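You operate a simulated robot arm through the tools that you are given. There is no shell and no other tool.

You run a simulated robot arm. Do the job below in one go: nothing can be reset, and whatever is moved stays where it is left.

Task
Lift the hood, turn the turntable to mark 2, lock it and cover the pot again. Set down upright: clear hood.

The check looks at the end state, three seconds after you hand in, the way a careful person would. Anything else that was tipped, shoved, dropped, spilled or broken makes it a failure. A push-on lid holds only when it is set on centred and level and pressed home; a screw cap is set on level and turned clockwise until tight.

Robot
A 7-joint arm with a two-finger parallel gripper, fixed in place. Base frame: the origin is at the foot of the arm, x ahead of it, y to its left, z up. Lengths are in mm, angles in rad, forces in N, time in s.
With the tool pointing down near the work surface it reaches from about 100 to 600 mm from the base axis. Its first joint turns from -2.897 to 2.897 rad. Payload 1.57 kg.
The tool frame sits at the grasp point between the pads (the TCP): z along the fingers, y along the line on which they close. The tips reach 30 mm beyond it. Largest opening 110 mm; finger width 24, thickness 12; the body of the gripper, 48 by 112 mm, starts 78 mm behind the TCP.
Orientation is that of the tool frame in the base frame, as a unit quaternion [w, x, y, z]. With the fingers straight down and closing along the base's y, the tool's x points along the base's -x, its y along +y and its z along -z.

Tools
- The arm moves only by the tool send_rows. Its argument "targets" is a list of rows, each an object (a shift or turn left out is 0, a gripper value left out holds the last) with "offset": the shift along the tool's x, y, z in mm, a list of three; "angular": the turn, a rotation vector about the tool's x, y, z in rad, a list of three. In form: [{"offset": [x, y, z], "angular": [rx, ry, rz]}, ...]. A call has 1 to 20 rows; each row shifts and turns the commanded pose from where the row before left it, along the tool's axes as they then stand. "fingers" is the gripper command, from -1 (shut) to 1 (fully open), values between in proportion, set as the call begins (left out, the last holds). Rows are played at 5 a second. More than 50 mm and 0.15 rad between two rows, or a gripper value outside its range, and nothing of the call is played. A pose out of reach is approached as far as the arm can. The call stops where the force on the tool passes 40 N (or 10 N more than at its start, if that is more) or the arm is blocked; 0.2 s more then pass. Each finger travels about 45 mm/s and halts on what it meets, pressing with about 23 N; the grip force reading is that of the motor and also rises with nothing between the fingers. The clock runs only during rows and for 0.2 s after the last one: add rows that do not move to give the fingers time. It gives the time, the measured TCP pose, the force on the tool (base axes), the opening and the grip force at its end, in the units of the frame above (readings bear some noise), with the torque about the TCP (base axes, N m) and any sound that the robot's microphone picked up.
- Cameras (640 x 400 px; columns grow to the right, rows downward): "scene" is fixed at [49.7, -502.1, 1634.7]; the picture's right is [0.47, 0.88, 0.00], its down [0.85, -0.45, -0.28] and it looks along [-0.24, 0.13, -0.96] (base axes); focal length 214 px, centre (320, 200). "wrist" rides on the gripper at [70, 16, -141] in the tool frame; the picture's right is [-0.23, 0.97, 0.00], its down [-0.85, -0.20, -0.48] and it looks along [-0.47, -0.11, 0.88] (tool axes); focal length 222 px, centre (320, 200).
- get_image(camera): a new picture of that camera. It takes no simulated time.
- move_column(by): slides the trunk up (or, below 0, down) by that many mm; the arm rides with it, the base frame stays. It gives what a move gives, with no picture.
- point_at(camera, pixels): for up to 12 pixels [column, row] of the newest picture of that camera ("zoom" is the newest enlarged one), the place [x, y, z] in the base frame of the surface seen there, good to about 3 mm. It takes no simulated time.
- close_up(camera, box): a new picture of the part [left, top, right, bottom] of that camera's present view, enlarged. It takes no simulated time.
- sign_off(): hands the job in; it is judged then, once.

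Unless the task says otherwise, let go and move clear before handing in.

The tools are called after "Call:" as a command line: name --argument value ..., lists and objects as JSON in quotes. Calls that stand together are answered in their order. send_rows: Moves the arm, as the interface text tells. Its arguments: {"type":"object","properties":{"targets":{"type":"array"},"fingers":{"type":"number"}},"required":["targets"]} The other tools are called the same way: move_column (by) slides the trunk up or down; get_image (camera) takes a picture; point_at (camera, pixels) gives the place of the surface under pixels of a picture; close_up (camera, box) takes an enlarged picture of a part of a camera's view; sign_off () hands the job in.

At the start:

```text
t: 0.0
eef_pos: [51.2, -329.2, 1323.1]
orientation: [0.0, 0.0, 1.0, 0.0]
contact_force: [-0.3, -0.4, -0.3]
moment: [0.0, -0.02, 0.03]
finger_gap: 110.1
finger_force: 0.1
trunk travel left (down, up): [-525.0, 65.0]
```

scene: 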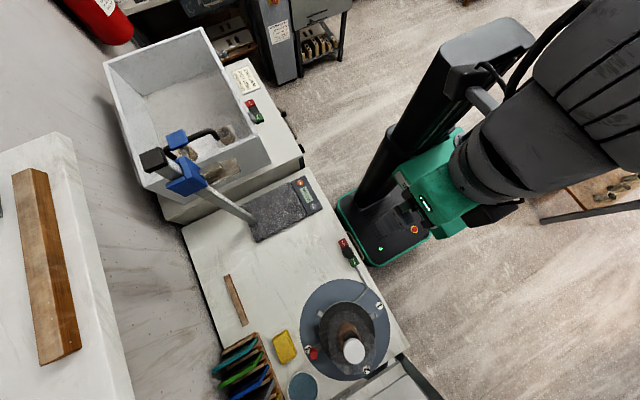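
wrist: 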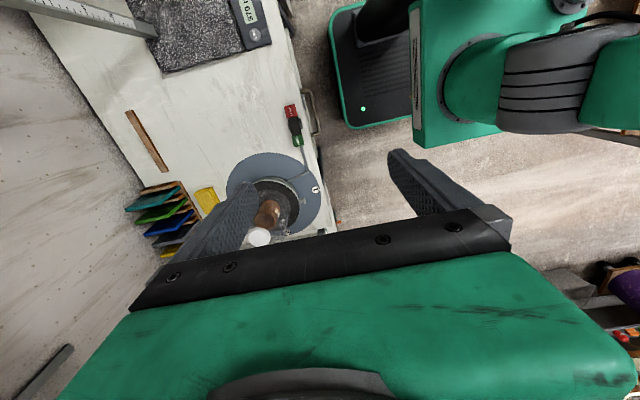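

The scene shows a turntable around (343,328) with something under a clear hood, and a white knob at (354,350). I'll zoom in on it before moving.

Call:
close_up --camera "scene" --box '[270, 260, 420, 400]'

Call:
close_up --camera "wrist" --box '[180, 100, 360, 260]'

```text
2.86 times, centred on (345, 330) of scene
```

zoom: 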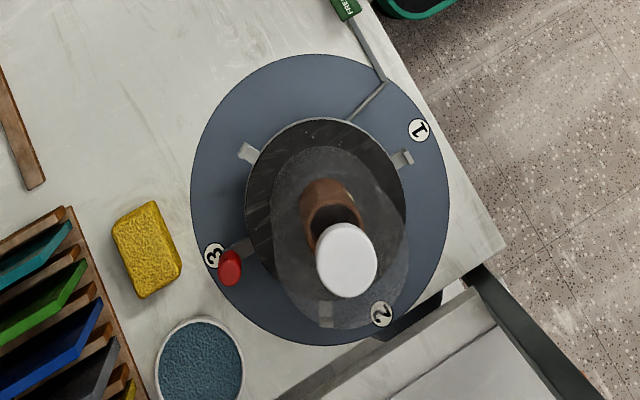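

```text
2.50 times, centred on (270, 180) of wrist
```

zoom: 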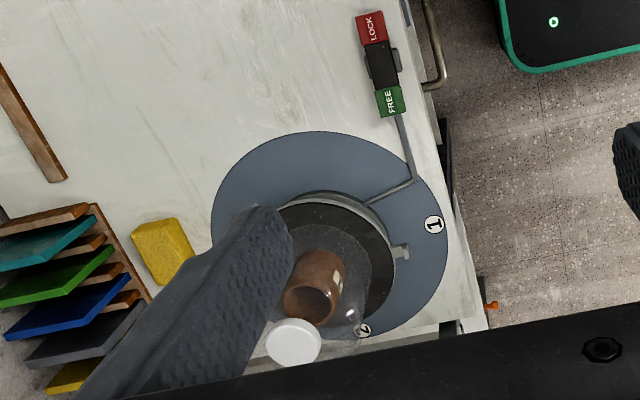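

I can see the hood's white knob, marks 1–3, a red peg near mark 3, and a LOCK/FREE rocker joined by a rod to the turntable. I'll measure these next.

Call:
close_up --camera "scene" --box '[320, 220, 400, 300]'

Call:
point_at --camera "scene" --pixels '[[354, 350], [343, 243], [352, 260], [380, 306], [367, 370], [309, 349], [313, 354], [343, 282], [300, 330], [240, 300], [305, 385], [285, 345]]'

```text
5.00 times, centred on (360, 260) of scene
```

zoom: 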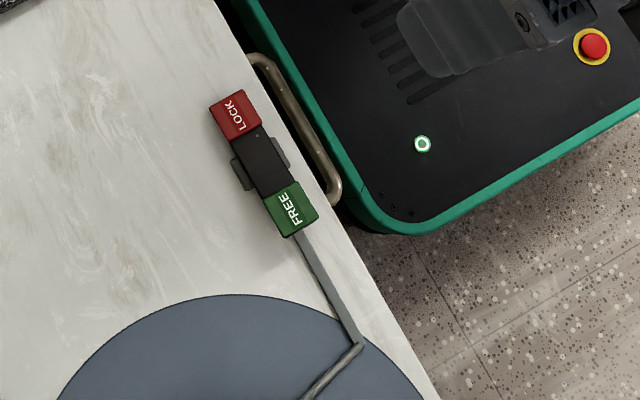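

```text
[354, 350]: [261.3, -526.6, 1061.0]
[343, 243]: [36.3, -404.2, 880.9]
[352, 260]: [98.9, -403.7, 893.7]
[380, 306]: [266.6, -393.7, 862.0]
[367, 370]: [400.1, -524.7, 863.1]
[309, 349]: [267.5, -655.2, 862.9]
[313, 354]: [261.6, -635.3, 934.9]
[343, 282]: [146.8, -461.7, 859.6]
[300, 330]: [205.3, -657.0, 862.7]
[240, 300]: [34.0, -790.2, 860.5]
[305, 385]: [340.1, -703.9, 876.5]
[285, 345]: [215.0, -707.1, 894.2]
```

The mark coordinates put the turntable centre near (269, -525), with the peg near (262, -635) and its top at z≈935. Next I'll measure the rod or pointer and the hood.

Call:
point_at --camera "zoom" --pixels '[[235, 115], [215, 105], [262, 160], [292, 208], [305, 232], [325, 270], [345, 310], [360, 342], [335, 370], [308, 397], [240, 175], [285, 150]]'

Call:
close_up --camera "scene" --box '[310, 280, 390, 330]'

Call:
close_up --camera "scene" --box '[300, 325, 380, 385]'

```text
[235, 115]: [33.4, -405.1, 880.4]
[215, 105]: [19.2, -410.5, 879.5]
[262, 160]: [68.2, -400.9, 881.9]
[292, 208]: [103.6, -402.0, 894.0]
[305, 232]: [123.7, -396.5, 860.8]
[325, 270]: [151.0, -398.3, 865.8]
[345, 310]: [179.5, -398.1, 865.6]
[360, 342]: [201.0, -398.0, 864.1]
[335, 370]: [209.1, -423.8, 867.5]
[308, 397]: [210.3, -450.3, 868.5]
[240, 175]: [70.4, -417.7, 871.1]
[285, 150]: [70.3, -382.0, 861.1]
```

```text
8.00 times, centred on (350, 305) of scene
```

zoom: 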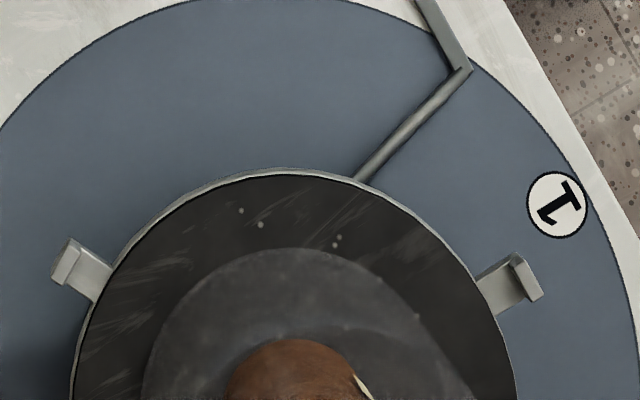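

```text
6.67 times, centred on (340, 355) of scene
```

zoom: 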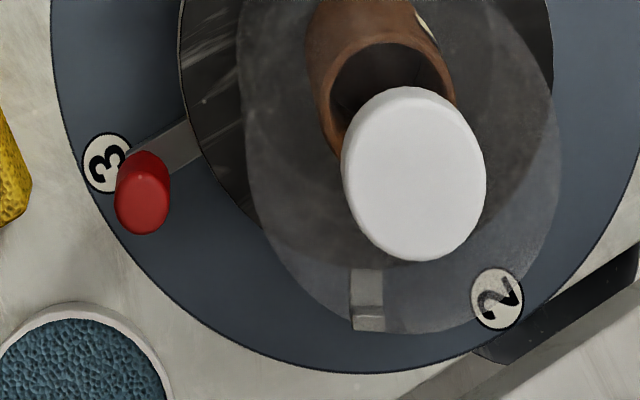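

The disc plate seems to be fixed, with marks 1–3 and a linkage on top of it. The inner dark disc carries an arm with the red knob, which now points at mark 3. I'll measure the lugs, knob and hood outline to confirm that.

Call:
point_at --camera "zoom" --pixels '[[143, 165], [143, 200], [180, 145], [135, 158], [367, 322], [367, 285], [495, 300], [415, 170], [555, 150], [270, 230], [400, 332], [420, 60]]'

Call:
point_at --camera "scene" --pixels '[[319, 313], [316, 311], [374, 314], [376, 316], [323, 312], [345, 303], [330, 320], [350, 330], [365, 325], [355, 340], [325, 345], [340, 300]]'

```text
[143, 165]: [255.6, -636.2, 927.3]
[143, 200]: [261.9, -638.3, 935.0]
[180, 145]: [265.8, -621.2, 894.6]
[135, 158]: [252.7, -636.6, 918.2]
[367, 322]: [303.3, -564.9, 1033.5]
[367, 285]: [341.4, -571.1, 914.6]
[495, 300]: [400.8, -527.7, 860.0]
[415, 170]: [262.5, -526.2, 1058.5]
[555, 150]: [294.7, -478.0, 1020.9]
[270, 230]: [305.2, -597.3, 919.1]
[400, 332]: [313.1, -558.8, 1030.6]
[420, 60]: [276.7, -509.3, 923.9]
```

```text
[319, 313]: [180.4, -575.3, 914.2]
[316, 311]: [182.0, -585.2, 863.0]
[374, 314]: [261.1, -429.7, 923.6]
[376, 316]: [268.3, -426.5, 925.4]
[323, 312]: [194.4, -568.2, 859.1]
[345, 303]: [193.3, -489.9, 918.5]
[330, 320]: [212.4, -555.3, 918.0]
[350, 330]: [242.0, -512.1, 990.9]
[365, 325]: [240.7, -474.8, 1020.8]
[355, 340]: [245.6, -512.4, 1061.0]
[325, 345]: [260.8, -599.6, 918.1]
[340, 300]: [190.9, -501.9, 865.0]
```

The rotor top is at z≈918 and the hood's body is about 55 mm in radius, up to z≈1035. Three lugs sit near z 914–925, and the knob arm points at mark 3. I'll bring the wrist camera nearer to look at them.

Call:
send_rows --targets '[{"offset": [-10, -28, 20]}, {"offset": [-10, -28, 20]}, {"offset": [-10, -28, 20]}, {"offset": [-10, -28, 20]}, {"offset": [-10, -28, 20]}, {"offset": [-10, -28, 20]}, {"offset": [0, 0, 0]}]'

Call:
get_image --camera "wrist"

```text
t: 1.6
eef_pos: [112.5, -496.6, 1203.8]
orientation: [0.0, 0.001, 1.0, 0.0]
contact_force: [-0.7, -0.2, -0.8]
moment: [0.02, -0.02, 0.01]
finger_gap: 110.0
finger_force: 0.0
trunk travel left (down, up): [-525.0, 65.0]
```

```text
taken
```

wrist: 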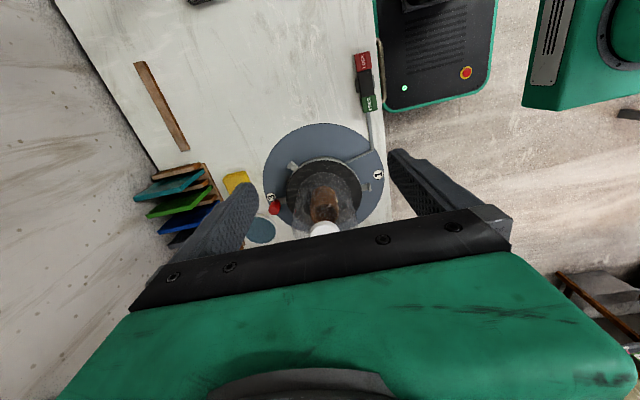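

The hood now sits between the fingers around (325,195). I'll enlarge that area.

Call:
close_up --camera "wrist" --box '[250, 110, 400, 250]'

```text
2.86 times, centred on (325, 180) of wrist
```

zoom: 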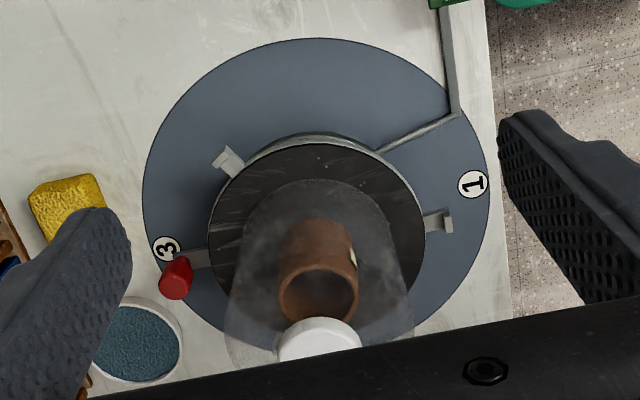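

The lugs look symmetric about the knob arm, so they belong to the rotor, and the plate with the marks is fixed. I'll measure the white knob, the hood and the pot from this view.

Call:
point_at --camera "zoom" --pixels '[[320, 325], [282, 345], [360, 345], [320, 345], [235, 340], [400, 335], [345, 190], [318, 262], [318, 305], [320, 235], [175, 270], [450, 222]]'

Call:
point_at --camera "wrist" --pixels '[[310, 228], [320, 226], [337, 228], [297, 208], [357, 205], [294, 195], [354, 190], [284, 190], [358, 186], [325, 159], [360, 65], [369, 102]]'

```text
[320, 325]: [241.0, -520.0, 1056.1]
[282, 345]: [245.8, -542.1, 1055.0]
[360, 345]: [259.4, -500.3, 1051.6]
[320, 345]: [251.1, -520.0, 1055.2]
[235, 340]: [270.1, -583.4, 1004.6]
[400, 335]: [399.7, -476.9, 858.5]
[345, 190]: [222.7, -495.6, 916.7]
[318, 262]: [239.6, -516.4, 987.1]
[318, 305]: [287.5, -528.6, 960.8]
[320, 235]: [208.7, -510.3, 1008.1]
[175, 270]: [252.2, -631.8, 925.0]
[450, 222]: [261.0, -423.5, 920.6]
```

```text
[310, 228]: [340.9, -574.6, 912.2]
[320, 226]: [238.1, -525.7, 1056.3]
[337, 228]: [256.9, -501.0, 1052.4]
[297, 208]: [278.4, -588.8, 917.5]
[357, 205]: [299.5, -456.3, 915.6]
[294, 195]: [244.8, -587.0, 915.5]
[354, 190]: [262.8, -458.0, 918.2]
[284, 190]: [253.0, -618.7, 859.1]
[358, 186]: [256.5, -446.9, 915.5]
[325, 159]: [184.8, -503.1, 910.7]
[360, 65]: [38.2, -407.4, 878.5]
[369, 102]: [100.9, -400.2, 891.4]
```

The rotor is centred near (262,-525), and the knob looks about 50 mm in diameter with its top at z≈1058. I'll measure the knob's edges precisely in the fixed camera and look for free table space.

Call:
close_up --camera "scene" --box '[334, 330, 374, 370]'

Call:
point_at --camera "scene" --pixels '[[270, 270], [290, 260], [300, 270], [310, 260], [250, 250], [305, 210], [260, 230], [230, 290], [240, 320], [320, 240], [300, 290], [300, 245]]'

Call:
get_image --camera "scene"

```text
10.00 times, centred on (354, 350) of scene
```

zoom: 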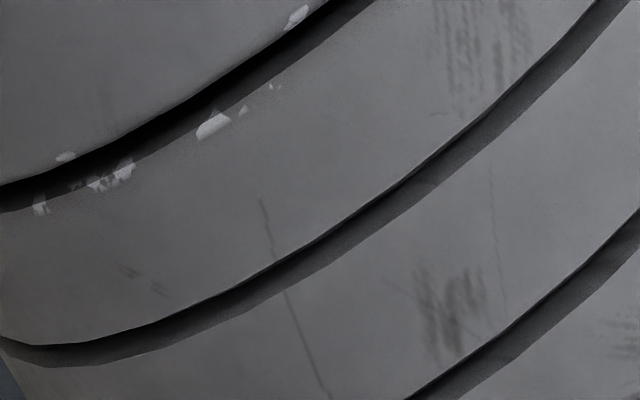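

```text
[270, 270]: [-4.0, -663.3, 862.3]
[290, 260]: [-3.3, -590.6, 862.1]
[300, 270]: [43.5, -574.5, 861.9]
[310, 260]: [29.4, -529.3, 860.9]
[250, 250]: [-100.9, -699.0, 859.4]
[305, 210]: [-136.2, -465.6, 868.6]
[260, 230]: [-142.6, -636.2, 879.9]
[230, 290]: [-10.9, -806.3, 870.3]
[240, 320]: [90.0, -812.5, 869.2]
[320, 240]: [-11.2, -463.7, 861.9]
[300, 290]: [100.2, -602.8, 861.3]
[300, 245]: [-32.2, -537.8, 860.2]
```

```text
taken
```

scene: 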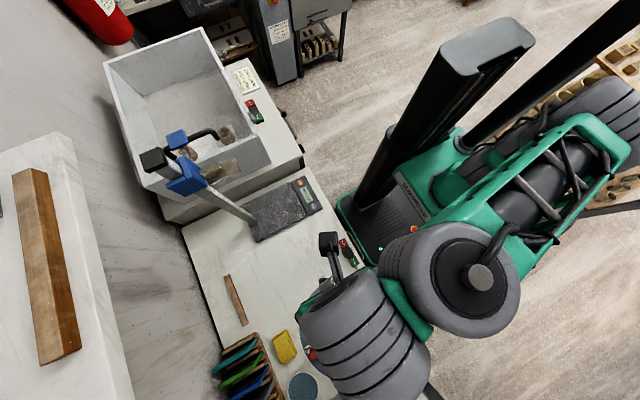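

The arm now hides the scene camera's view of the hood. The open table near (20,-575) at z≈861 is free for it. I'll move in above the knob so the wrist camera can find its centre.

Call:
send_rows --targets '[{"offset": [-26, -7, 5]}, {"offset": [-26, -7, 5]}, {"offset": [-26, -7, 5]}, {"offset": [-26, -7, 5]}, {"offset": [0, 0, 0]}]'

Call:
get_image --camera "wrist"

Call:
close_up --camera "wrist" --box '[250, 110, 400, 250]'

```text
t: 2.8
eef_pos: [215.0, -525.7, 1182.4]
orientation: [0.0, -0.001, 1.0, 0.0]
contact_force: [0.5, 0.5, -0.1]
moment: [-0.01, 0.04, 0.05]
finger_gap: 110.0
finger_force: 0.0
trunk travel left (down, up): [-525.0, 65.0]
```

```text
taken
```

wrist: 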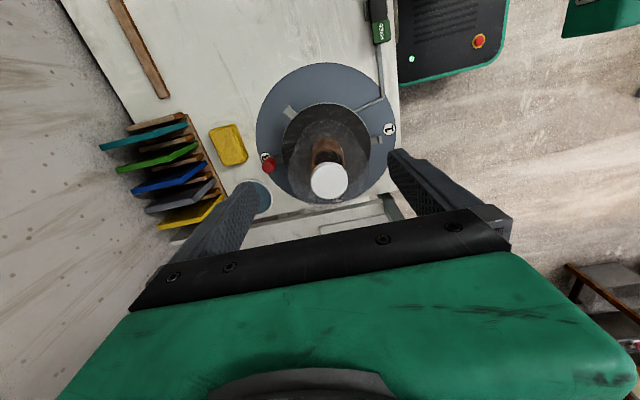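

```text
2.86 times, centred on (325, 180) of wrist
```

zoom: 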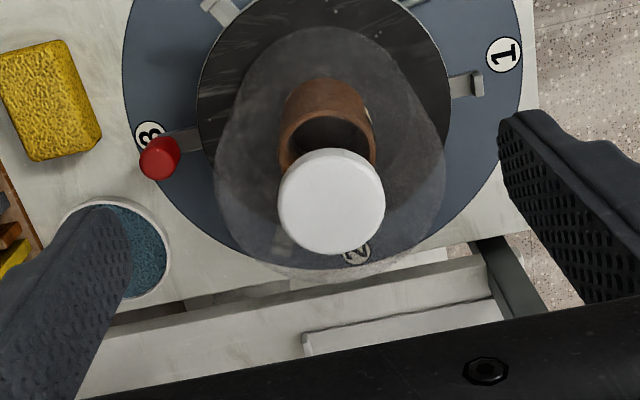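

Call:
point_at --camera "zoom" --pixels '[[332, 200], [332, 155], [332, 248], [286, 200], [381, 200], [355, 165], [300, 235], [360, 235], [300, 165], [430, 150], [235, 150], [320, 272]]'

Call:
close_up --camera "wrist" --box '[290, 120, 370, 210]'

```text
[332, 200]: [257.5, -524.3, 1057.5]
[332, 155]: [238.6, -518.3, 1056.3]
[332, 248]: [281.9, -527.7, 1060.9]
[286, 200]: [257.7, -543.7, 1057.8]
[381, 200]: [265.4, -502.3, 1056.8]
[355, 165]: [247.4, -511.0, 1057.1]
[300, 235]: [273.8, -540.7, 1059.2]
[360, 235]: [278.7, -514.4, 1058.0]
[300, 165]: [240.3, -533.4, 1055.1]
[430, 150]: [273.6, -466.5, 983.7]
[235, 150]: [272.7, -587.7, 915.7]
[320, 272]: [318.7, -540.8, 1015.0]
```

```text
4.44 times, centred on (330, 165) of wrist
```

zoom: 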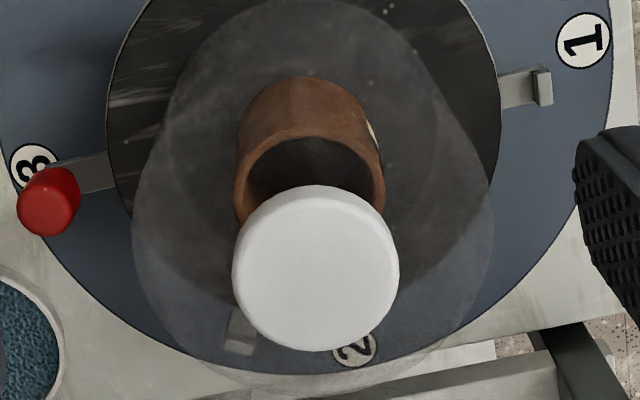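

The white knob's top is centred at about (260,-524) at z≈1058, with a radius of about 22 mm. I'll move over it and come down until the tips are just above the hood's crown.

Call:
send_rows --targets '[{"offset": [-22.5, 1, 0]}, {"offset": [-22.5, 0.7, 0]}, {"offset": [0, 0, 30]}, {"offset": [0, 0, 30]}, {"offset": [0, 0, 30]}, {"offset": [0, 0, 12]}, {"offset": [0, 0, 6]}, {"offset": [0, 0, 6]}, {"offset": [0, 0, 0]}, {"offset": [0, 0, 0]}]'

Call:
get_image --camera "wrist"

Call:
close_up --camera "wrist" --box '[220, 130, 420, 260]'

```text
t: 5.0
eef_pos: [260.5, -523.8, 1070.1]
orientation: [0.0, 0.0, 1.0, 0.001]
contact_force: [0.0, -0.6, -0.1]
moment: [0.02, 0.0, 0.0]
finger_gap: 110.0
finger_force: 0.0
trunk travel left (down, up): [-525.0, 65.0]
```

```text
taken
```

wrist: 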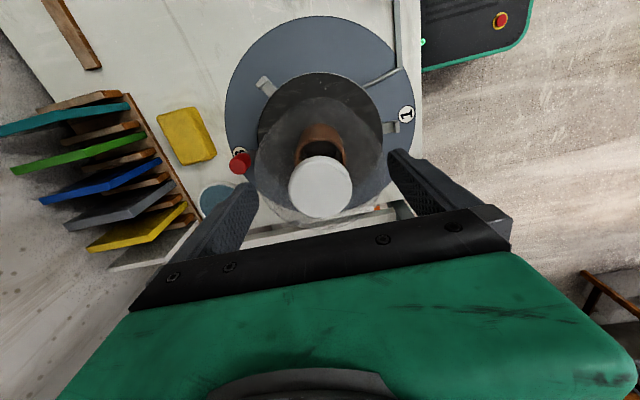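

```text
3.08 times, centred on (320, 195) of wrist
```

zoom: 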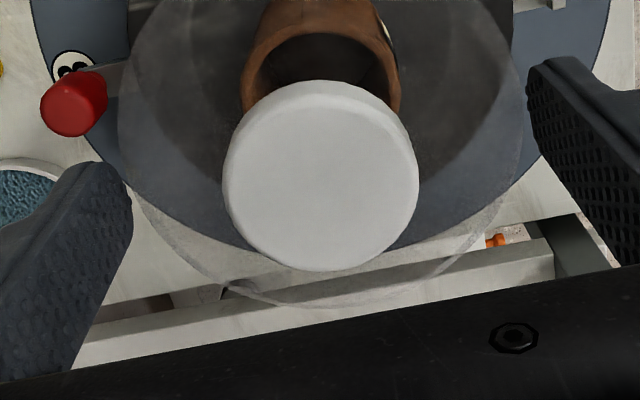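

The fingers straddle the knob at zoom (320,175) with no contact. I'll partly close first to check the centring.

Call:
send_rows --targets '[{"offset": [0, 0, 2]}, {"offset": [0, 0, 0]}, {"offset": [0, 0, 0]}, {"offset": [0, 0, 0]}, {"offset": [0, 0, 0]}]' --fingers -0.02

Call:
close_up --camera "wrist" --box '[220, 130, 420, 260]'

```text
t: 6.2
eef_pos: [260.4, -523.7, 1067.5]
orientation: [0.001, 0.0, 1.0, 0.0]
contact_force: [0.4, -0.3, -0.8]
moment: [0.03, 0.01, 0.01]
finger_gap: 53.8
finger_force: 0.0
trunk travel left (down, up): [-525.0, 65.0]
```

```text
3.08 times, centred on (320, 195) of wrist
```

zoom: 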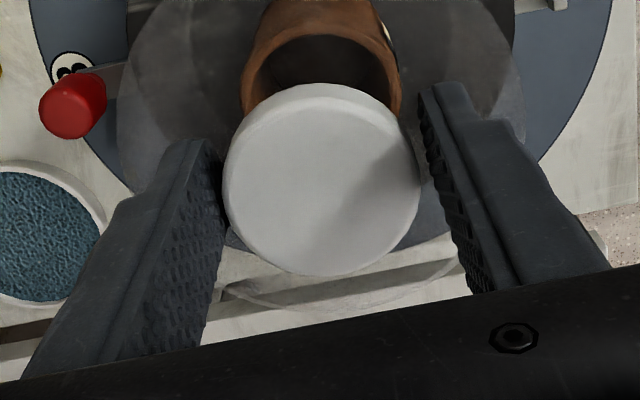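

The gap is 53.8 mm with the knob centred between the fingers, so I'll close on it.

Call:
send_rows --targets '[{"offset": [0, 0, 0]}, {"offset": [0, 0, 0]}, {"offset": [0, 0, 0]}, {"offset": [0, 0, 0]}]' --fingers -1

Call:
close_up --camera "wrist" --box '[220, 130, 420, 260]'

```text
t: 7.2
eef_pos: [260.1, -523.1, 1066.8]
orientation: [0.0, 0.0, 1.0, 0.0]
contact_force: [0.4, -0.1, 0.4]
moment: [-0.04, -0.02, -0.03]
finger_gap: 49.1
finger_force: 23.3
trunk travel left (down, up): [-525.0, 65.0]
```

```text
3.08 times, centred on (320, 195) of wrist
```

zoom: 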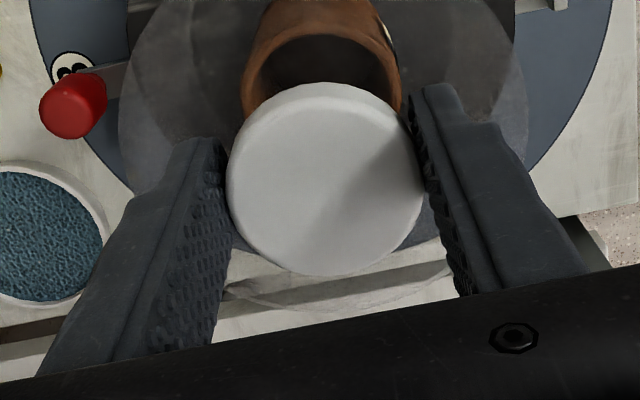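

The grip holds at a 49.1 mm gap and 23 N. I'll lift straight up a little and check the load.

Call:
send_rows --targets '[{"offset": [0, 0, -4]}, {"offset": [0, 0, -4]}, {"offset": [0, 0, -6]}, {"offset": [0, 0, -6]}, {"offset": [0, 0, 0]}]'

Call:
get_image --camera "wrist"

```text
t: 8.4
eef_pos: [260.0, -524.8, 1088.0]
orientation: [0.0, 0.0, 1.0, 0.0]
contact_force: [0.2, -1.1, -0.2]
moment: [-0.05, -0.03, 0.02]
finger_gap: 49.0
finger_force: 23.0
trunk travel left (down, up): [-525.0, 65.0]
```

```text
taken
```

wrist: 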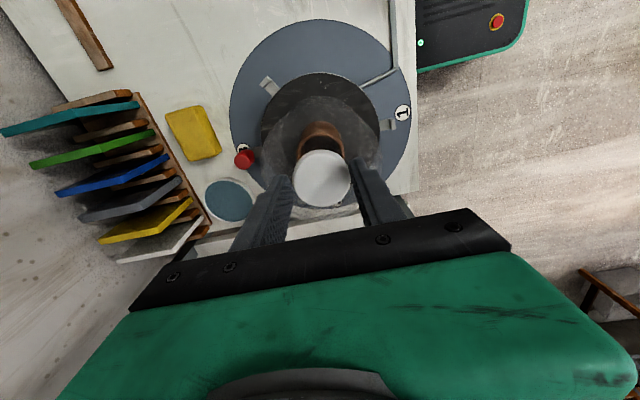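

The knob stayed fixed in the grip and is rising with the gripper. I'll keep lifting so the hood clears the pot.

Call:
send_rows --targets '[{"offset": [0, 0, -20]}, {"offset": [0, 0, -20]}, {"offset": [0, 0, -20]}, {"offset": [0, 0, -20]}, {"offset": [0, 0, -20]}, {"offset": [0, 0, -20]}, {"offset": [0, 0, 0]}]'

Call:
get_image --camera "wrist"

Call:
get_image --camera "scene"

```text
t: 10.0
eef_pos: [259.3, -525.1, 1208.3]
orientation: [0.0, 0.0, 1.0, 0.0]
contact_force: [-0.4, 0.3, -1.8]
moment: [-0.02, 0.02, -0.01]
finger_gap: 49.0
finger_force: 22.9
trunk travel left (down, up): [-525.0, 65.0]
```

```text
taken
```

wrist: 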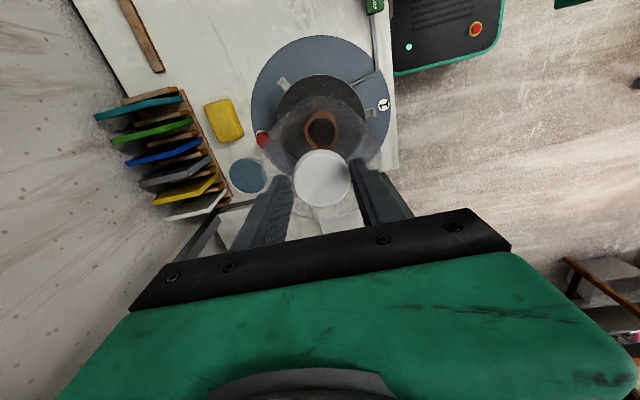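

```text
taken
```

scene: 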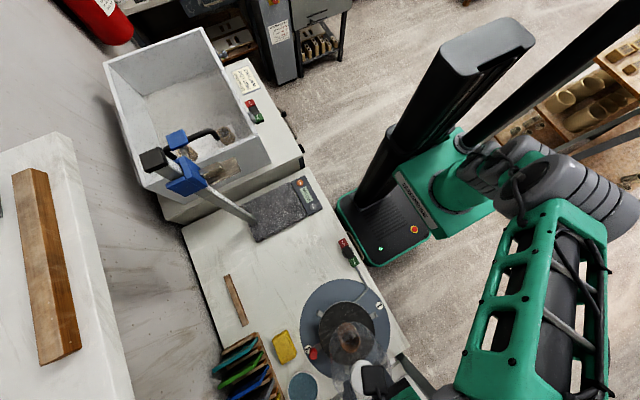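

The hood is clear of the pot, and the scene confirms it is held at about (360,375). I'll carry it over the free table to about (20,-578), keeping it high.

Call:
send_rows --targets '[{"offset": [30, -6.5, 0]}, {"offset": [30, -6.5, 0]}, {"offset": [30, -6.5, 0]}, {"offset": [30, -6.5, 0]}, {"offset": [30, -6.5, 0]}, {"offset": [30, -6.5, 0]}, {"offset": [30, -6.5, 0]}, {"offset": [29, -7.5, 0]}, {"offset": [0, 0, 0]}, {"offset": [0, 0, 0]}]'

Call:
get_image --camera "wrist"

Call:
get_image --camera "scene"

```text
t: 12.2
eef_pos: [21.2, -577.2, 1207.2]
orientation: [0.0, -0.001, 1.0, 0.0]
contact_force: [1.2, 0.6, -0.8]
moment: [0.01, -0.03, 0.0]
finger_gap: 48.9
finger_force: 22.6
trunk travel left (down, up): [-525.0, 65.0]
```

```text
taken
```

wrist: 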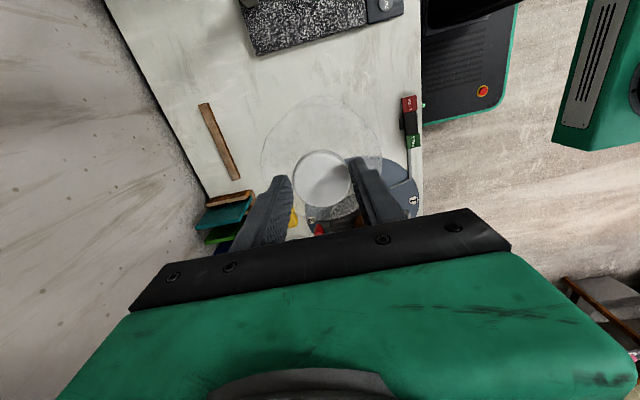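

```text
taken
```

scene: 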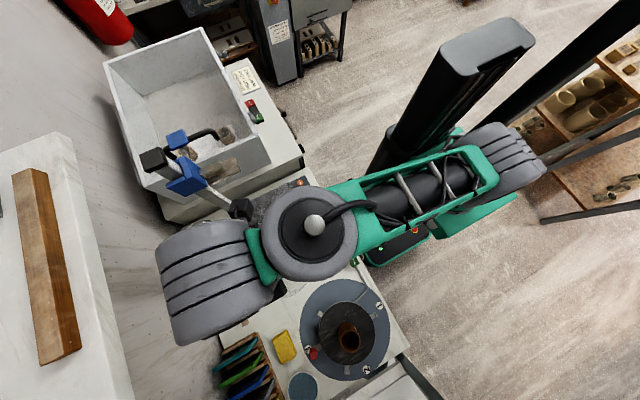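

The pot at (350,337) is intact, and the table below the hood is empty. I'll lower the hood to just above the table.

Call:
send_rows --targets '[{"offset": [0, 0, 25]}, {"offset": [0, 0, 25]}, {"offset": [0, 0, 25]}, {"offset": [0, 0, 25]}, {"offset": [0, 0, 25]}, {"offset": [0, 0, 25]}, {"offset": [0, 0, 20]}, {"offset": [0, 0, 10]}, {"offset": [0, 0, 0]}]'

Call:
get_image --camera "wrist"

```text
t: 14.2
eef_pos: [19.5, -578.8, 1029.8]
orientation: [0.001, 0.0, 1.0, -0.002]
contact_force: [1.0, 0.3, 14.2]
moment: [0.03, -0.1, 0.03]
finger_gap: 48.7
finger_force: 22.8
trunk travel left (down, up): [-525.0, 65.0]
```

```text
taken
```

wrist: 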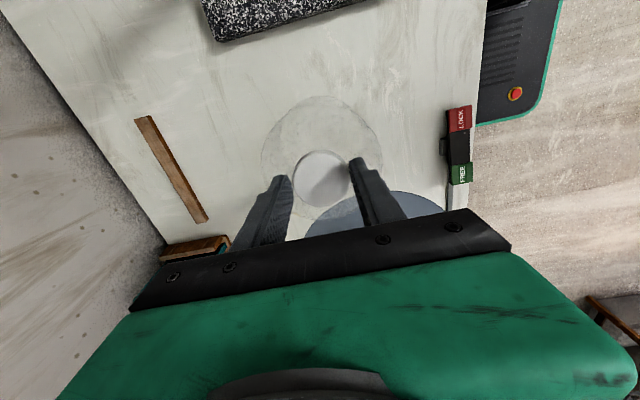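

A contact force of 14 N at z=1030 shows the hood is on the table, and its base is wide, about 84 mm in radius. On the rotor it rested on the lug ledges at about z 898. I'll relax the pressure, open the fingers and rise.

Call:
send_rows --targets '[{"offset": [0, 0, -2]}, {"offset": [0, 0, 0]}]'

Call:
send_rows --targets '[{"offset": [0, 0, 0]}, {"offset": [0, 0, 0]}, {"offset": [0, 0, 0]}, {"offset": [0, 0, 0]}, {"offset": [0, 0, -10]}, {"offset": [0, 0, -20]}, {"offset": [0, 0, -30]}, {"offset": [0, 0, -30]}, {"offset": [0, 0, -30]}, {"offset": [0, 0, 0]}]' --fingers 0.4

Call:
get_image --camera "wrist"

```text
t: 14.8
eef_pos: [19.2, -578.2, 1030.5]
orientation: [0.0, 0.0, 1.0, -0.001]
contact_force: [-0.7, -4.5, 10.1]
moment: [-0.32, -0.03, -0.02]
finger_gap: 49.1
finger_force: 23.3
trunk travel left (down, up): [-525.0, 65.0]
```

```text
t: 17.0
eef_pos: [20.3, -577.0, 1150.7]
orientation: [0.0, 0.001, 1.0, -0.001]
contact_force: [0.1, -0.3, 0.7]
moment: [0.0, 0.01, -0.02]
finger_gap: 76.7
finger_force: 0.1
trunk travel left (down, up): [-525.0, 65.0]
```

```text
taken
```

wrist: 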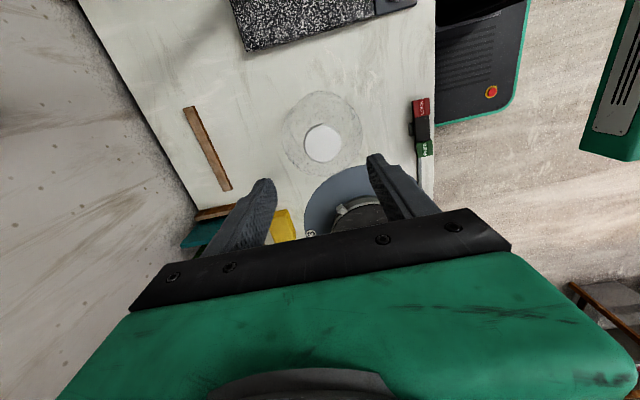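

The hood stands upright on its own. Now I'll shut the fingers and move above the FREE end of the rocker at about (102,-402).

Call:
send_rows --targets '[{"offset": [-16, 35, 0]}, {"offset": [-16, 35, 0]}, {"offset": [-16, 35, 0]}, {"offset": [-16, 35, 0]}, {"offset": [-18, 35, 0]}, {"offset": [0, 0, 0]}, {"offset": [0, 0, 0]}, {"offset": [0, 0, 0]}]' --fingers -1

Call:
get_image --camera "scene"

Call:
get_image --camera "wrist"

Call:
close_up --camera "wrist" --box '[260, 60, 420, 220]'

```text
t: 18.8
eef_pos: [102.8, -401.6, 1150.1]
orientation: [0.0, 0.0, 1.0, 0.0]
contact_force: [-0.1, 0.2, -0.8]
moment: [-0.01, 0.02, 0.03]
finger_gap: 0.0
finger_force: 22.0
trunk travel left (down, up): [-525.0, 65.0]
```

```text
taken
```

scene: 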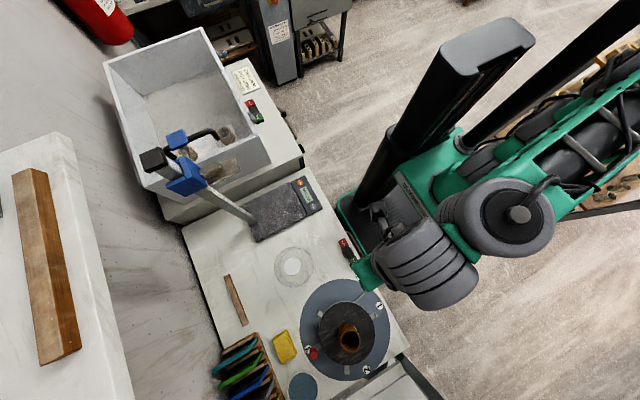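

```text
taken
```

wrist: 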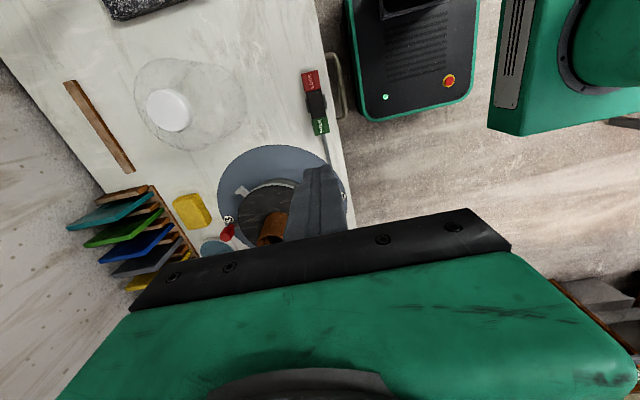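

```text
2.50 times, centred on (340, 140) of wrist
```

zoom: 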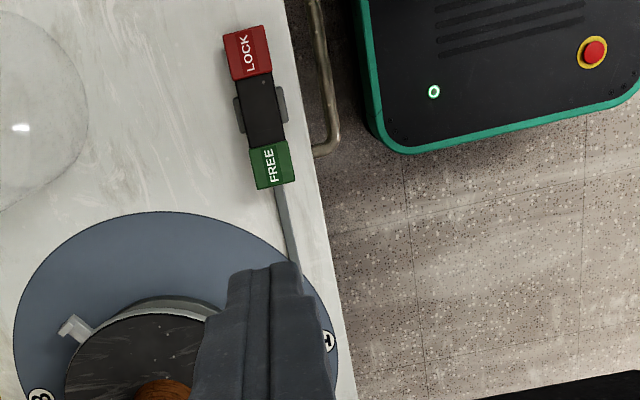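

The scene camera now sees the turntable without the hood. I'll zoom in on it and re-measure the rocker.

Call:
point_at --camera "zoom" --pixels '[[240, 45], [262, 75], [262, 110], [255, 155], [270, 175], [285, 150], [282, 185], [245, 110], [280, 105], [285, 220], [293, 255], [240, 95]]'

Call:
close_up --camera "scene" --box '[290, 265, 410, 390]'

```text
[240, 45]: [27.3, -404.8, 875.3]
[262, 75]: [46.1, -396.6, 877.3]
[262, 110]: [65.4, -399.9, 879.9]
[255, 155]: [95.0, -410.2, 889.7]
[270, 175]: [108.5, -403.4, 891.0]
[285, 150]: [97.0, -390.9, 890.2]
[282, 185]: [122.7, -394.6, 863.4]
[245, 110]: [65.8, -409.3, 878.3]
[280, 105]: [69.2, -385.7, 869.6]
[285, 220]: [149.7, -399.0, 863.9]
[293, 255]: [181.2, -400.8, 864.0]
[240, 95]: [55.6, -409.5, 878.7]
```

```text
3.20 times, centred on (350, 328) of scene
```

zoom: 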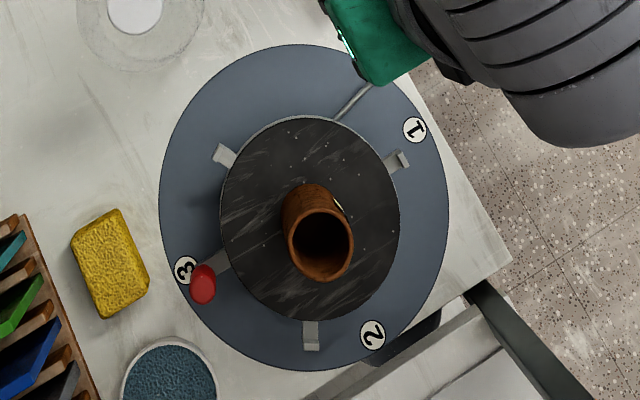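

The FREE pad centre is at about (102,-402,890) and the raised side confirms it is currently locked. I'll come down to just above the pad.

Call:
send_rows --targets '[{"offset": [0, 0, 40]}, {"offset": [0, 0, 40]}, {"offset": [0, 0, 40]}, {"offset": [0, 0, 40]}, {"offset": [0, 0, 40]}, {"offset": [0, 0, 22]}, {"offset": [0, 0, 0]}]'

Call:
get_image --camera "scene"

```text
t: 20.4
eef_pos: [103.9, -401.1, 926.7]
orientation: [0.0, 0.0, 1.0, 0.0]
contact_force: [0.4, 0.2, 0.4]
moment: [0.03, -0.02, 0.02]
finger_gap: 0.0
finger_force: 21.2
trunk travel left (down, up): [-525.0, 65.0]
```

```text
taken
```

scene: 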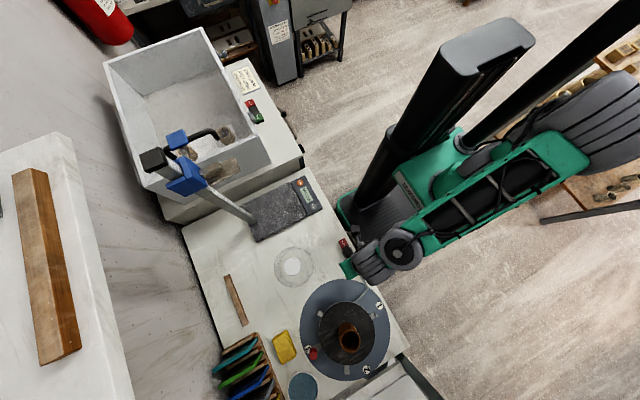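

The tips are about 6 mm above the FREE pad with no contact. I'll press down in small steps.

Call:
send_rows --targets '[{"offset": [0, 0, 4]}, {"offset": [0, 0, 3]}, {"offset": [0, 0, 3]}, {"offset": [0, 0, 3]}, {"offset": [0, 0, 3]}, {"offset": [0, 0, 3]}, {"offset": [0, 0, 2]}, {"offset": [0, 0, 2]}, {"offset": [0, 0, 2]}]'

```text
t: 22.1
eef_pos: [103.0, -401.7, 910.8]
orientation: [0.0, 0.0, 1.0, -0.004]
contact_force: [-3.1, 13.0, 23.3]
moment: [0.46, 0.3, -0.11]
finger_gap: 0.0
finger_force: 21.5
trunk travel left (down, up): [-525.0, 65.0]
stopped in row 8: the force on the tool passed its limit at 43 N (the readings are from after the stop); the commanded pose is now the measured one
```

The pad went down about 10 mm and then met a hard stop at 43 N. I'll lift off and inspect the rocker.

Call:
send_rows --targets '[{"offset": [0, 0, -15]}, {"offset": [0, 0, -30]}, {"offset": [0, 0, -40]}, {"offset": [0, 0, -40]}, {"offset": [0, 0, -40]}, {"offset": [0, 0, 0]}]'

Call:
close_up --camera "wrist" --box '[260, 60, 420, 220]'

```text
t: 23.5
eef_pos: [102.6, -402.5, 1074.1]
orientation: [-0.001, 0.0, 1.0, -0.003]
contact_force: [0.7, 0.1, 0.1]
moment: [0.02, 0.01, 0.0]
finger_gap: 0.0
finger_force: 21.8
trunk travel left (down, up): [-525.0, 65.0]
```

```text
2.50 times, centred on (340, 140) of wrist
```

zoom: 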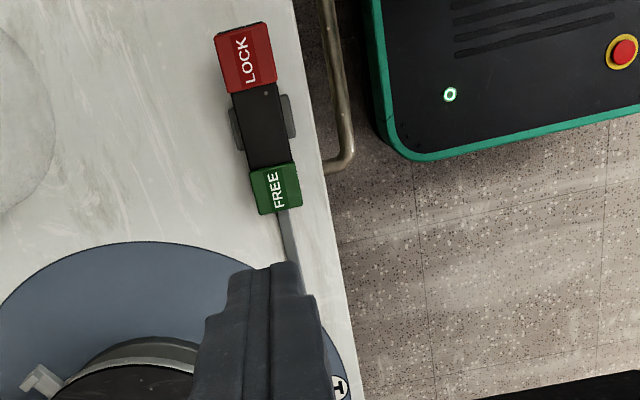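

Call:
point_at --camera "zoom" --pixels '[[235, 45], [245, 75], [262, 45], [263, 110], [265, 180], [285, 185], [270, 205], [280, 170]]'

Call:
get_image --camera "scene"

```text
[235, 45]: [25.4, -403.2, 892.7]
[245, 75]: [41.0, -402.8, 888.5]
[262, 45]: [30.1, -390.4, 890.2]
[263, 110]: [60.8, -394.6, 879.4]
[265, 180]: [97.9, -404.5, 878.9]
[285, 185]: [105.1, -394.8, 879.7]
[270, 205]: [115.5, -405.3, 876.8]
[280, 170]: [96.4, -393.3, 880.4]
```

```text
taken
```

scene: 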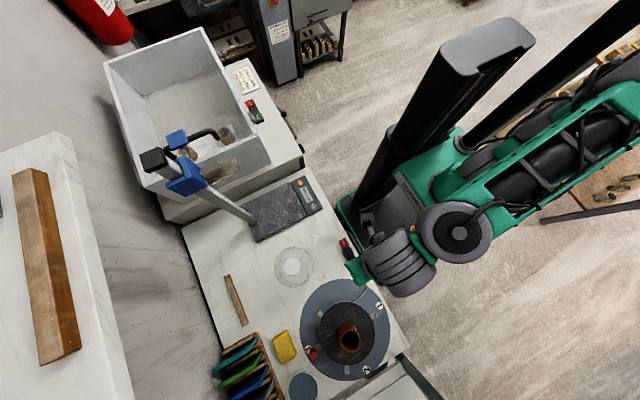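

LOCK now stands at 891 and FREE is down at 879, so the turntable is free. I'll measure the rotor's rim, lugs, knob and marks accurately before turning it.

Call:
close_up --camera "scene" --box '[300, 270, 400, 380]'

```text
3.64 times, centred on (350, 325) of scene
```

zoom: 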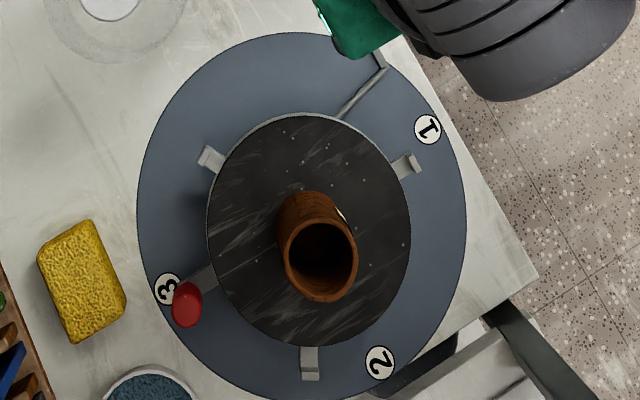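

Call:
point_at --camera "zoom" --pixels '[[428, 130], [380, 362], [168, 289], [210, 225], [407, 235], [300, 120], [315, 342], [236, 165], [385, 315], [375, 150], [245, 310], [310, 200]]'

Call:
point_at --camera "zoom" --pixels '[[205, 152], [212, 160], [412, 162], [402, 168], [310, 374], [310, 358], [200, 280], [187, 288], [187, 302], [320, 200], [320, 295], [355, 260]]'

```text
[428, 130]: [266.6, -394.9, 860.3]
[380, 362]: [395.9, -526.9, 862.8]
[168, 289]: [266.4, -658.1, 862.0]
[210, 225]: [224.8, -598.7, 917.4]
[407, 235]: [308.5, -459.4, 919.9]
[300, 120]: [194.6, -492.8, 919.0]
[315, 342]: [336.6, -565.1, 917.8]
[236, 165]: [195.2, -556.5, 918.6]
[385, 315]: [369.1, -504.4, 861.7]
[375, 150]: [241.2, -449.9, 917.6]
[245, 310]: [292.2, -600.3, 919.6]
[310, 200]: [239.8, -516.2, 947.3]
```

```text
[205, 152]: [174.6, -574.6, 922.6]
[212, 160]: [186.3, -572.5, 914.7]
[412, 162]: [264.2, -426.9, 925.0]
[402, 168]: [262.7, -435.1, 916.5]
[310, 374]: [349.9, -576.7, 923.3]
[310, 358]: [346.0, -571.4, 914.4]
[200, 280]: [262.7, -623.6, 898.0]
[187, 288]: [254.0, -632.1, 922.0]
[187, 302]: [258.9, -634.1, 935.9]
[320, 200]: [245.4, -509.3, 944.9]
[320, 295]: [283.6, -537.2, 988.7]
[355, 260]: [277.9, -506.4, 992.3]
```

The circle fit puts the rotor centre near (265,-526.5), with the lug hooks at a radius of about 100. The knob opposite the 90° lug sits at mark 3. I'll turn by gripping the reachable 90° lug and sweeping it to 180°, which puts the knob at 0°, on mark 2. First I'll yaw the gripper so it closes along x.

Call:
send_rows --targets '[{"offset": [0, 0, -15], "angular": [0, 0, 0.1428]}, {"offset": [0, 0, -15], "angular": [0, 0, 0.1428]}, {"angular": [0, 0, 0.1428]}, {"angular": [0, 0, 0.1428]}, {"angular": [0, 0, 0.1428]}, {"angular": [0, 0, 0.1428]}, {"angular": [0, 0, 0.1428]}, {"angular": [0, 0, 0.1428]}, {"angular": [0, 0, 0.1428]}, {"angular": [0, 0, 0.1428]}, {"angular": [0, 0, 0.1428]}, {"offset": [0, 0, 0]}, {"offset": [0, 0, 0]}]' --fingers -0.25

```text
t: 26.3
eef_pos: [102.7, -402.5, 1103.9]
orientation: [0.001, 0.708, 0.707, -0.002]
contact_force: [-0.1, -0.8, -0.4]
moment: [-0.02, 0.0, 0.04]
finger_gap: 41.1
finger_force: 0.0
trunk travel left (down, up): [-525.0, 65.0]
```

The tool x axis is now base +y and the tool y axis is base +x. I'll move over the lug at about (264,-429).

Call:
send_rows --targets '[{"offset": [-6.5, 40, 0]}, {"offset": [-6.5, 40, 0]}, {"offset": [-6.5, 40, 20]}, {"offset": [-6.5, 41, 20]}, {"offset": [0, 0, 20]}, {"offset": [0, 0, 20]}, {"offset": [0, 0, 0]}]'

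Call:
get_image --camera "wrist"

Call:
close_up --camera "wrist" --box '[240, 100, 420, 260]'

Call:
get_image --camera "scene"

```text
t: 27.9
eef_pos: [263.3, -428.5, 1024.2]
orientation: [0.003, 0.707, 0.707, -0.001]
contact_force: [0.5, 0.6, 0.3]
moment: [0.05, -0.02, 0.02]
finger_gap: 41.4
finger_force: 0.1
trunk travel left (down, up): [-525.0, 65.0]
```

```text
taken
```

wrist: 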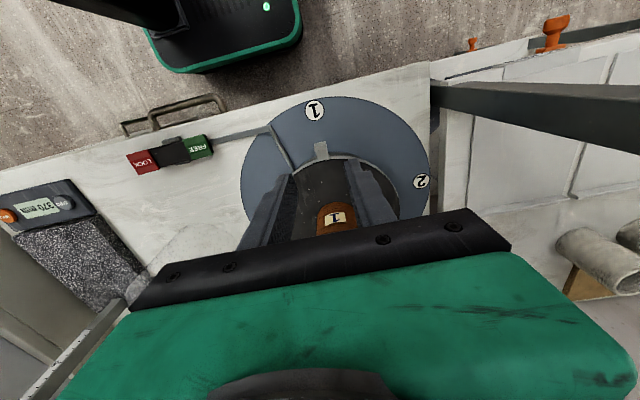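

```text
2.50 times, centred on (330, 180) of wrist
```

zoom: 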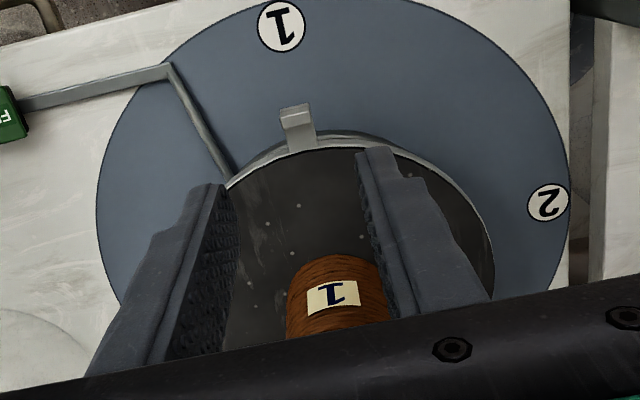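

```text
taken
```

scene: 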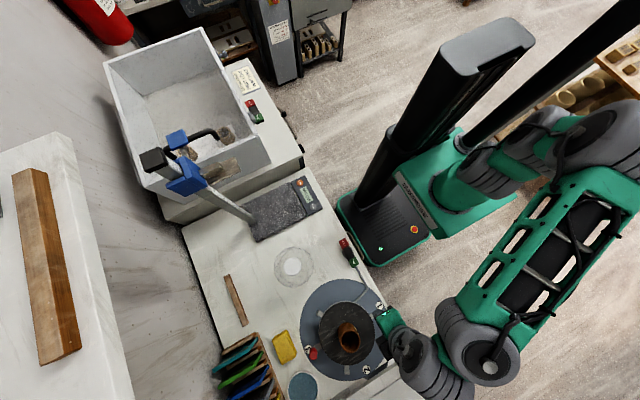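

The lug is lined up at zoom (298,125). The pot also carries a label at (333,297), so I need to read it before deciding which part is the turntable's index.

Call:
close_up --camera "wrist" --box '[300, 190, 370, 240]'

Call:
close_up --camera "wrist" --box '[240, 90, 440, 190]'

Call:
close_up --camera "scene" --box '[295, 325, 355, 375]'

Call:
close_up --camera "scene" --box '[310, 290, 390, 370]'

```text
8.00 times, centred on (335, 215) of wrist
```

zoom: 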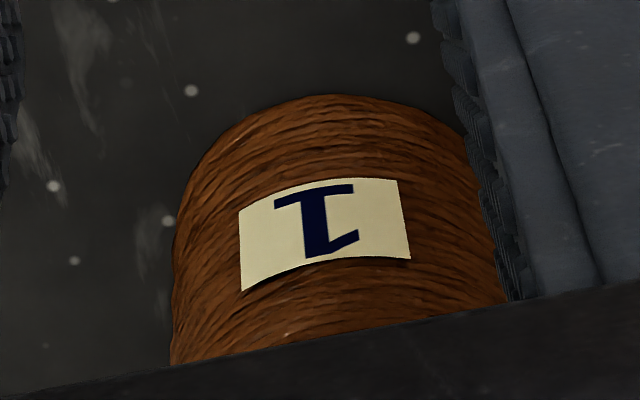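

```text
3.20 times, centred on (340, 140) of wrist
```

zoom: 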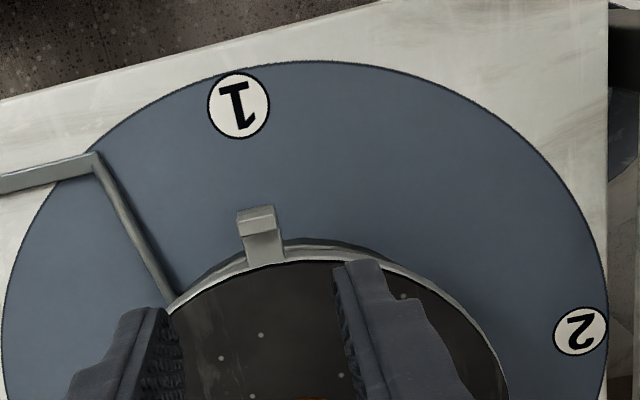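

```text
8.00 times, centred on (325, 350) of scene
```

zoom: 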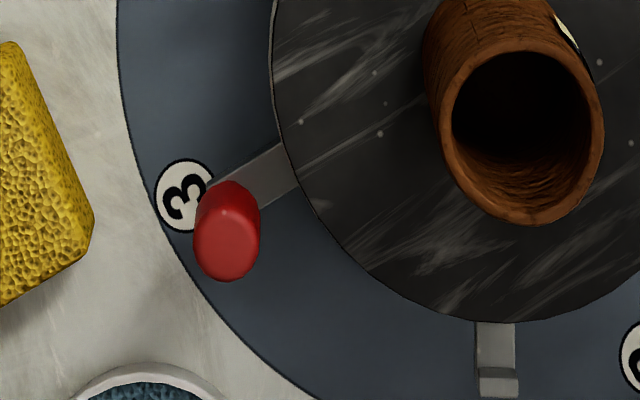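

```text
5.00 times, centred on (350, 330) of scene
```

zoom: 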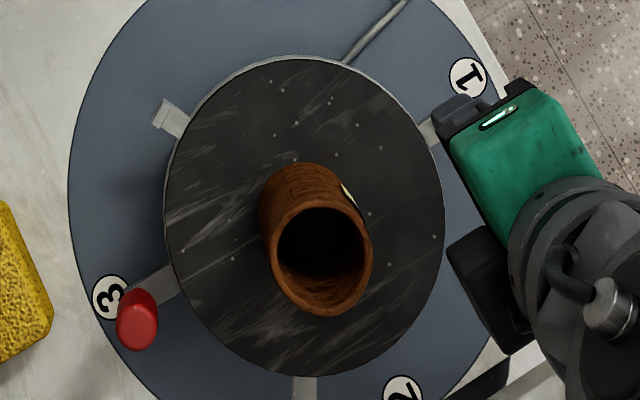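

The pot label reads "1", while the red-knob arm points straight at mark 3 and is the only unique index on the rotor. I'll check the label's direction and the rotor parts from here.

Call:
get_image --camera "wrist"

Call:
point_at --camera "wrist" --pixels '[[326, 219], [344, 217], [335, 218], [335, 205], [318, 215], [352, 214], [320, 148], [321, 155], [315, 110], [421, 182], [275, 130], [290, 170]]'

```text
taken
```

wrist: 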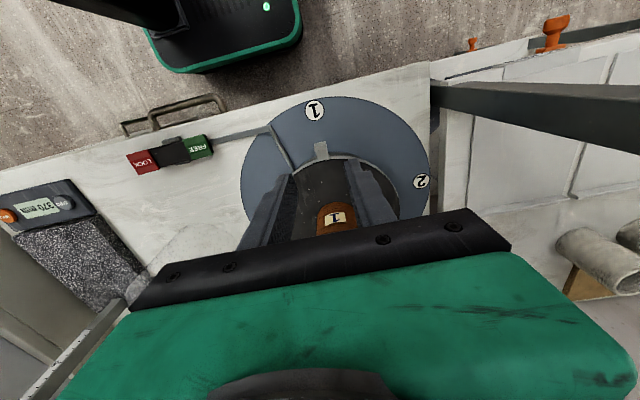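

```text
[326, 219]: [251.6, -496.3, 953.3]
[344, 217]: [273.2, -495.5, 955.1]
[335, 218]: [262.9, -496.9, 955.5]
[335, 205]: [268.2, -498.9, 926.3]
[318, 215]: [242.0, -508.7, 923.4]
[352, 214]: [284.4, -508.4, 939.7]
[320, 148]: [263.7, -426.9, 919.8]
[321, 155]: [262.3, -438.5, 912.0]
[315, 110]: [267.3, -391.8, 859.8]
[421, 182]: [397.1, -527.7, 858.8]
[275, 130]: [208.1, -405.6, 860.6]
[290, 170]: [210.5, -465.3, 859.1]
```

The knob arm is the turntable's own index, now at mark 3, so turning to mark 2 means +90° counter-clockwise. I'll lower the open fingers astride the lug post at about (263.5,-428).

Call:
send_rows --targets '[{"offset": [0, 0, 25]}, {"offset": [0, 0, 25]}, {"offset": [0, 0, 20]}, {"offset": [0, 0, 10]}, {"offset": [0, 0, 8]}, {"offset": [0, 0, 0]}]'

Call:
close_up --camera "wrist" --box '[240, 100, 420, 260]'

```text
t: 29.3
eef_pos: [264.4, -428.9, 936.8]
orientation: [0.001, 0.707, 0.707, -0.001]
contact_force: [-1.0, 0.4, -0.5]
moment: [0.02, -0.01, -0.01]
finger_gap: 41.3
finger_force: 0.0
trunk travel left (down, up): [-525.0, 65.0]
```

```text
2.50 times, centred on (330, 180) of wrist
```

zoom: 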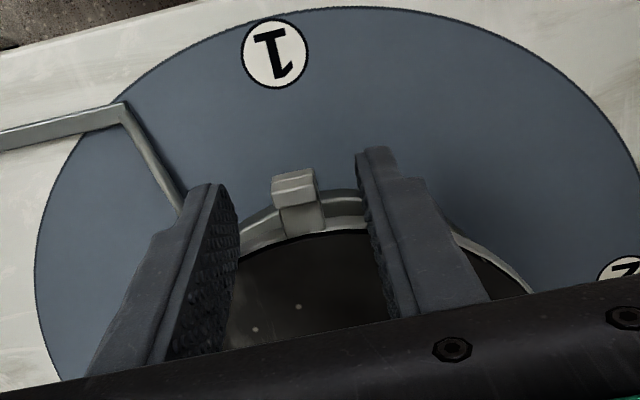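

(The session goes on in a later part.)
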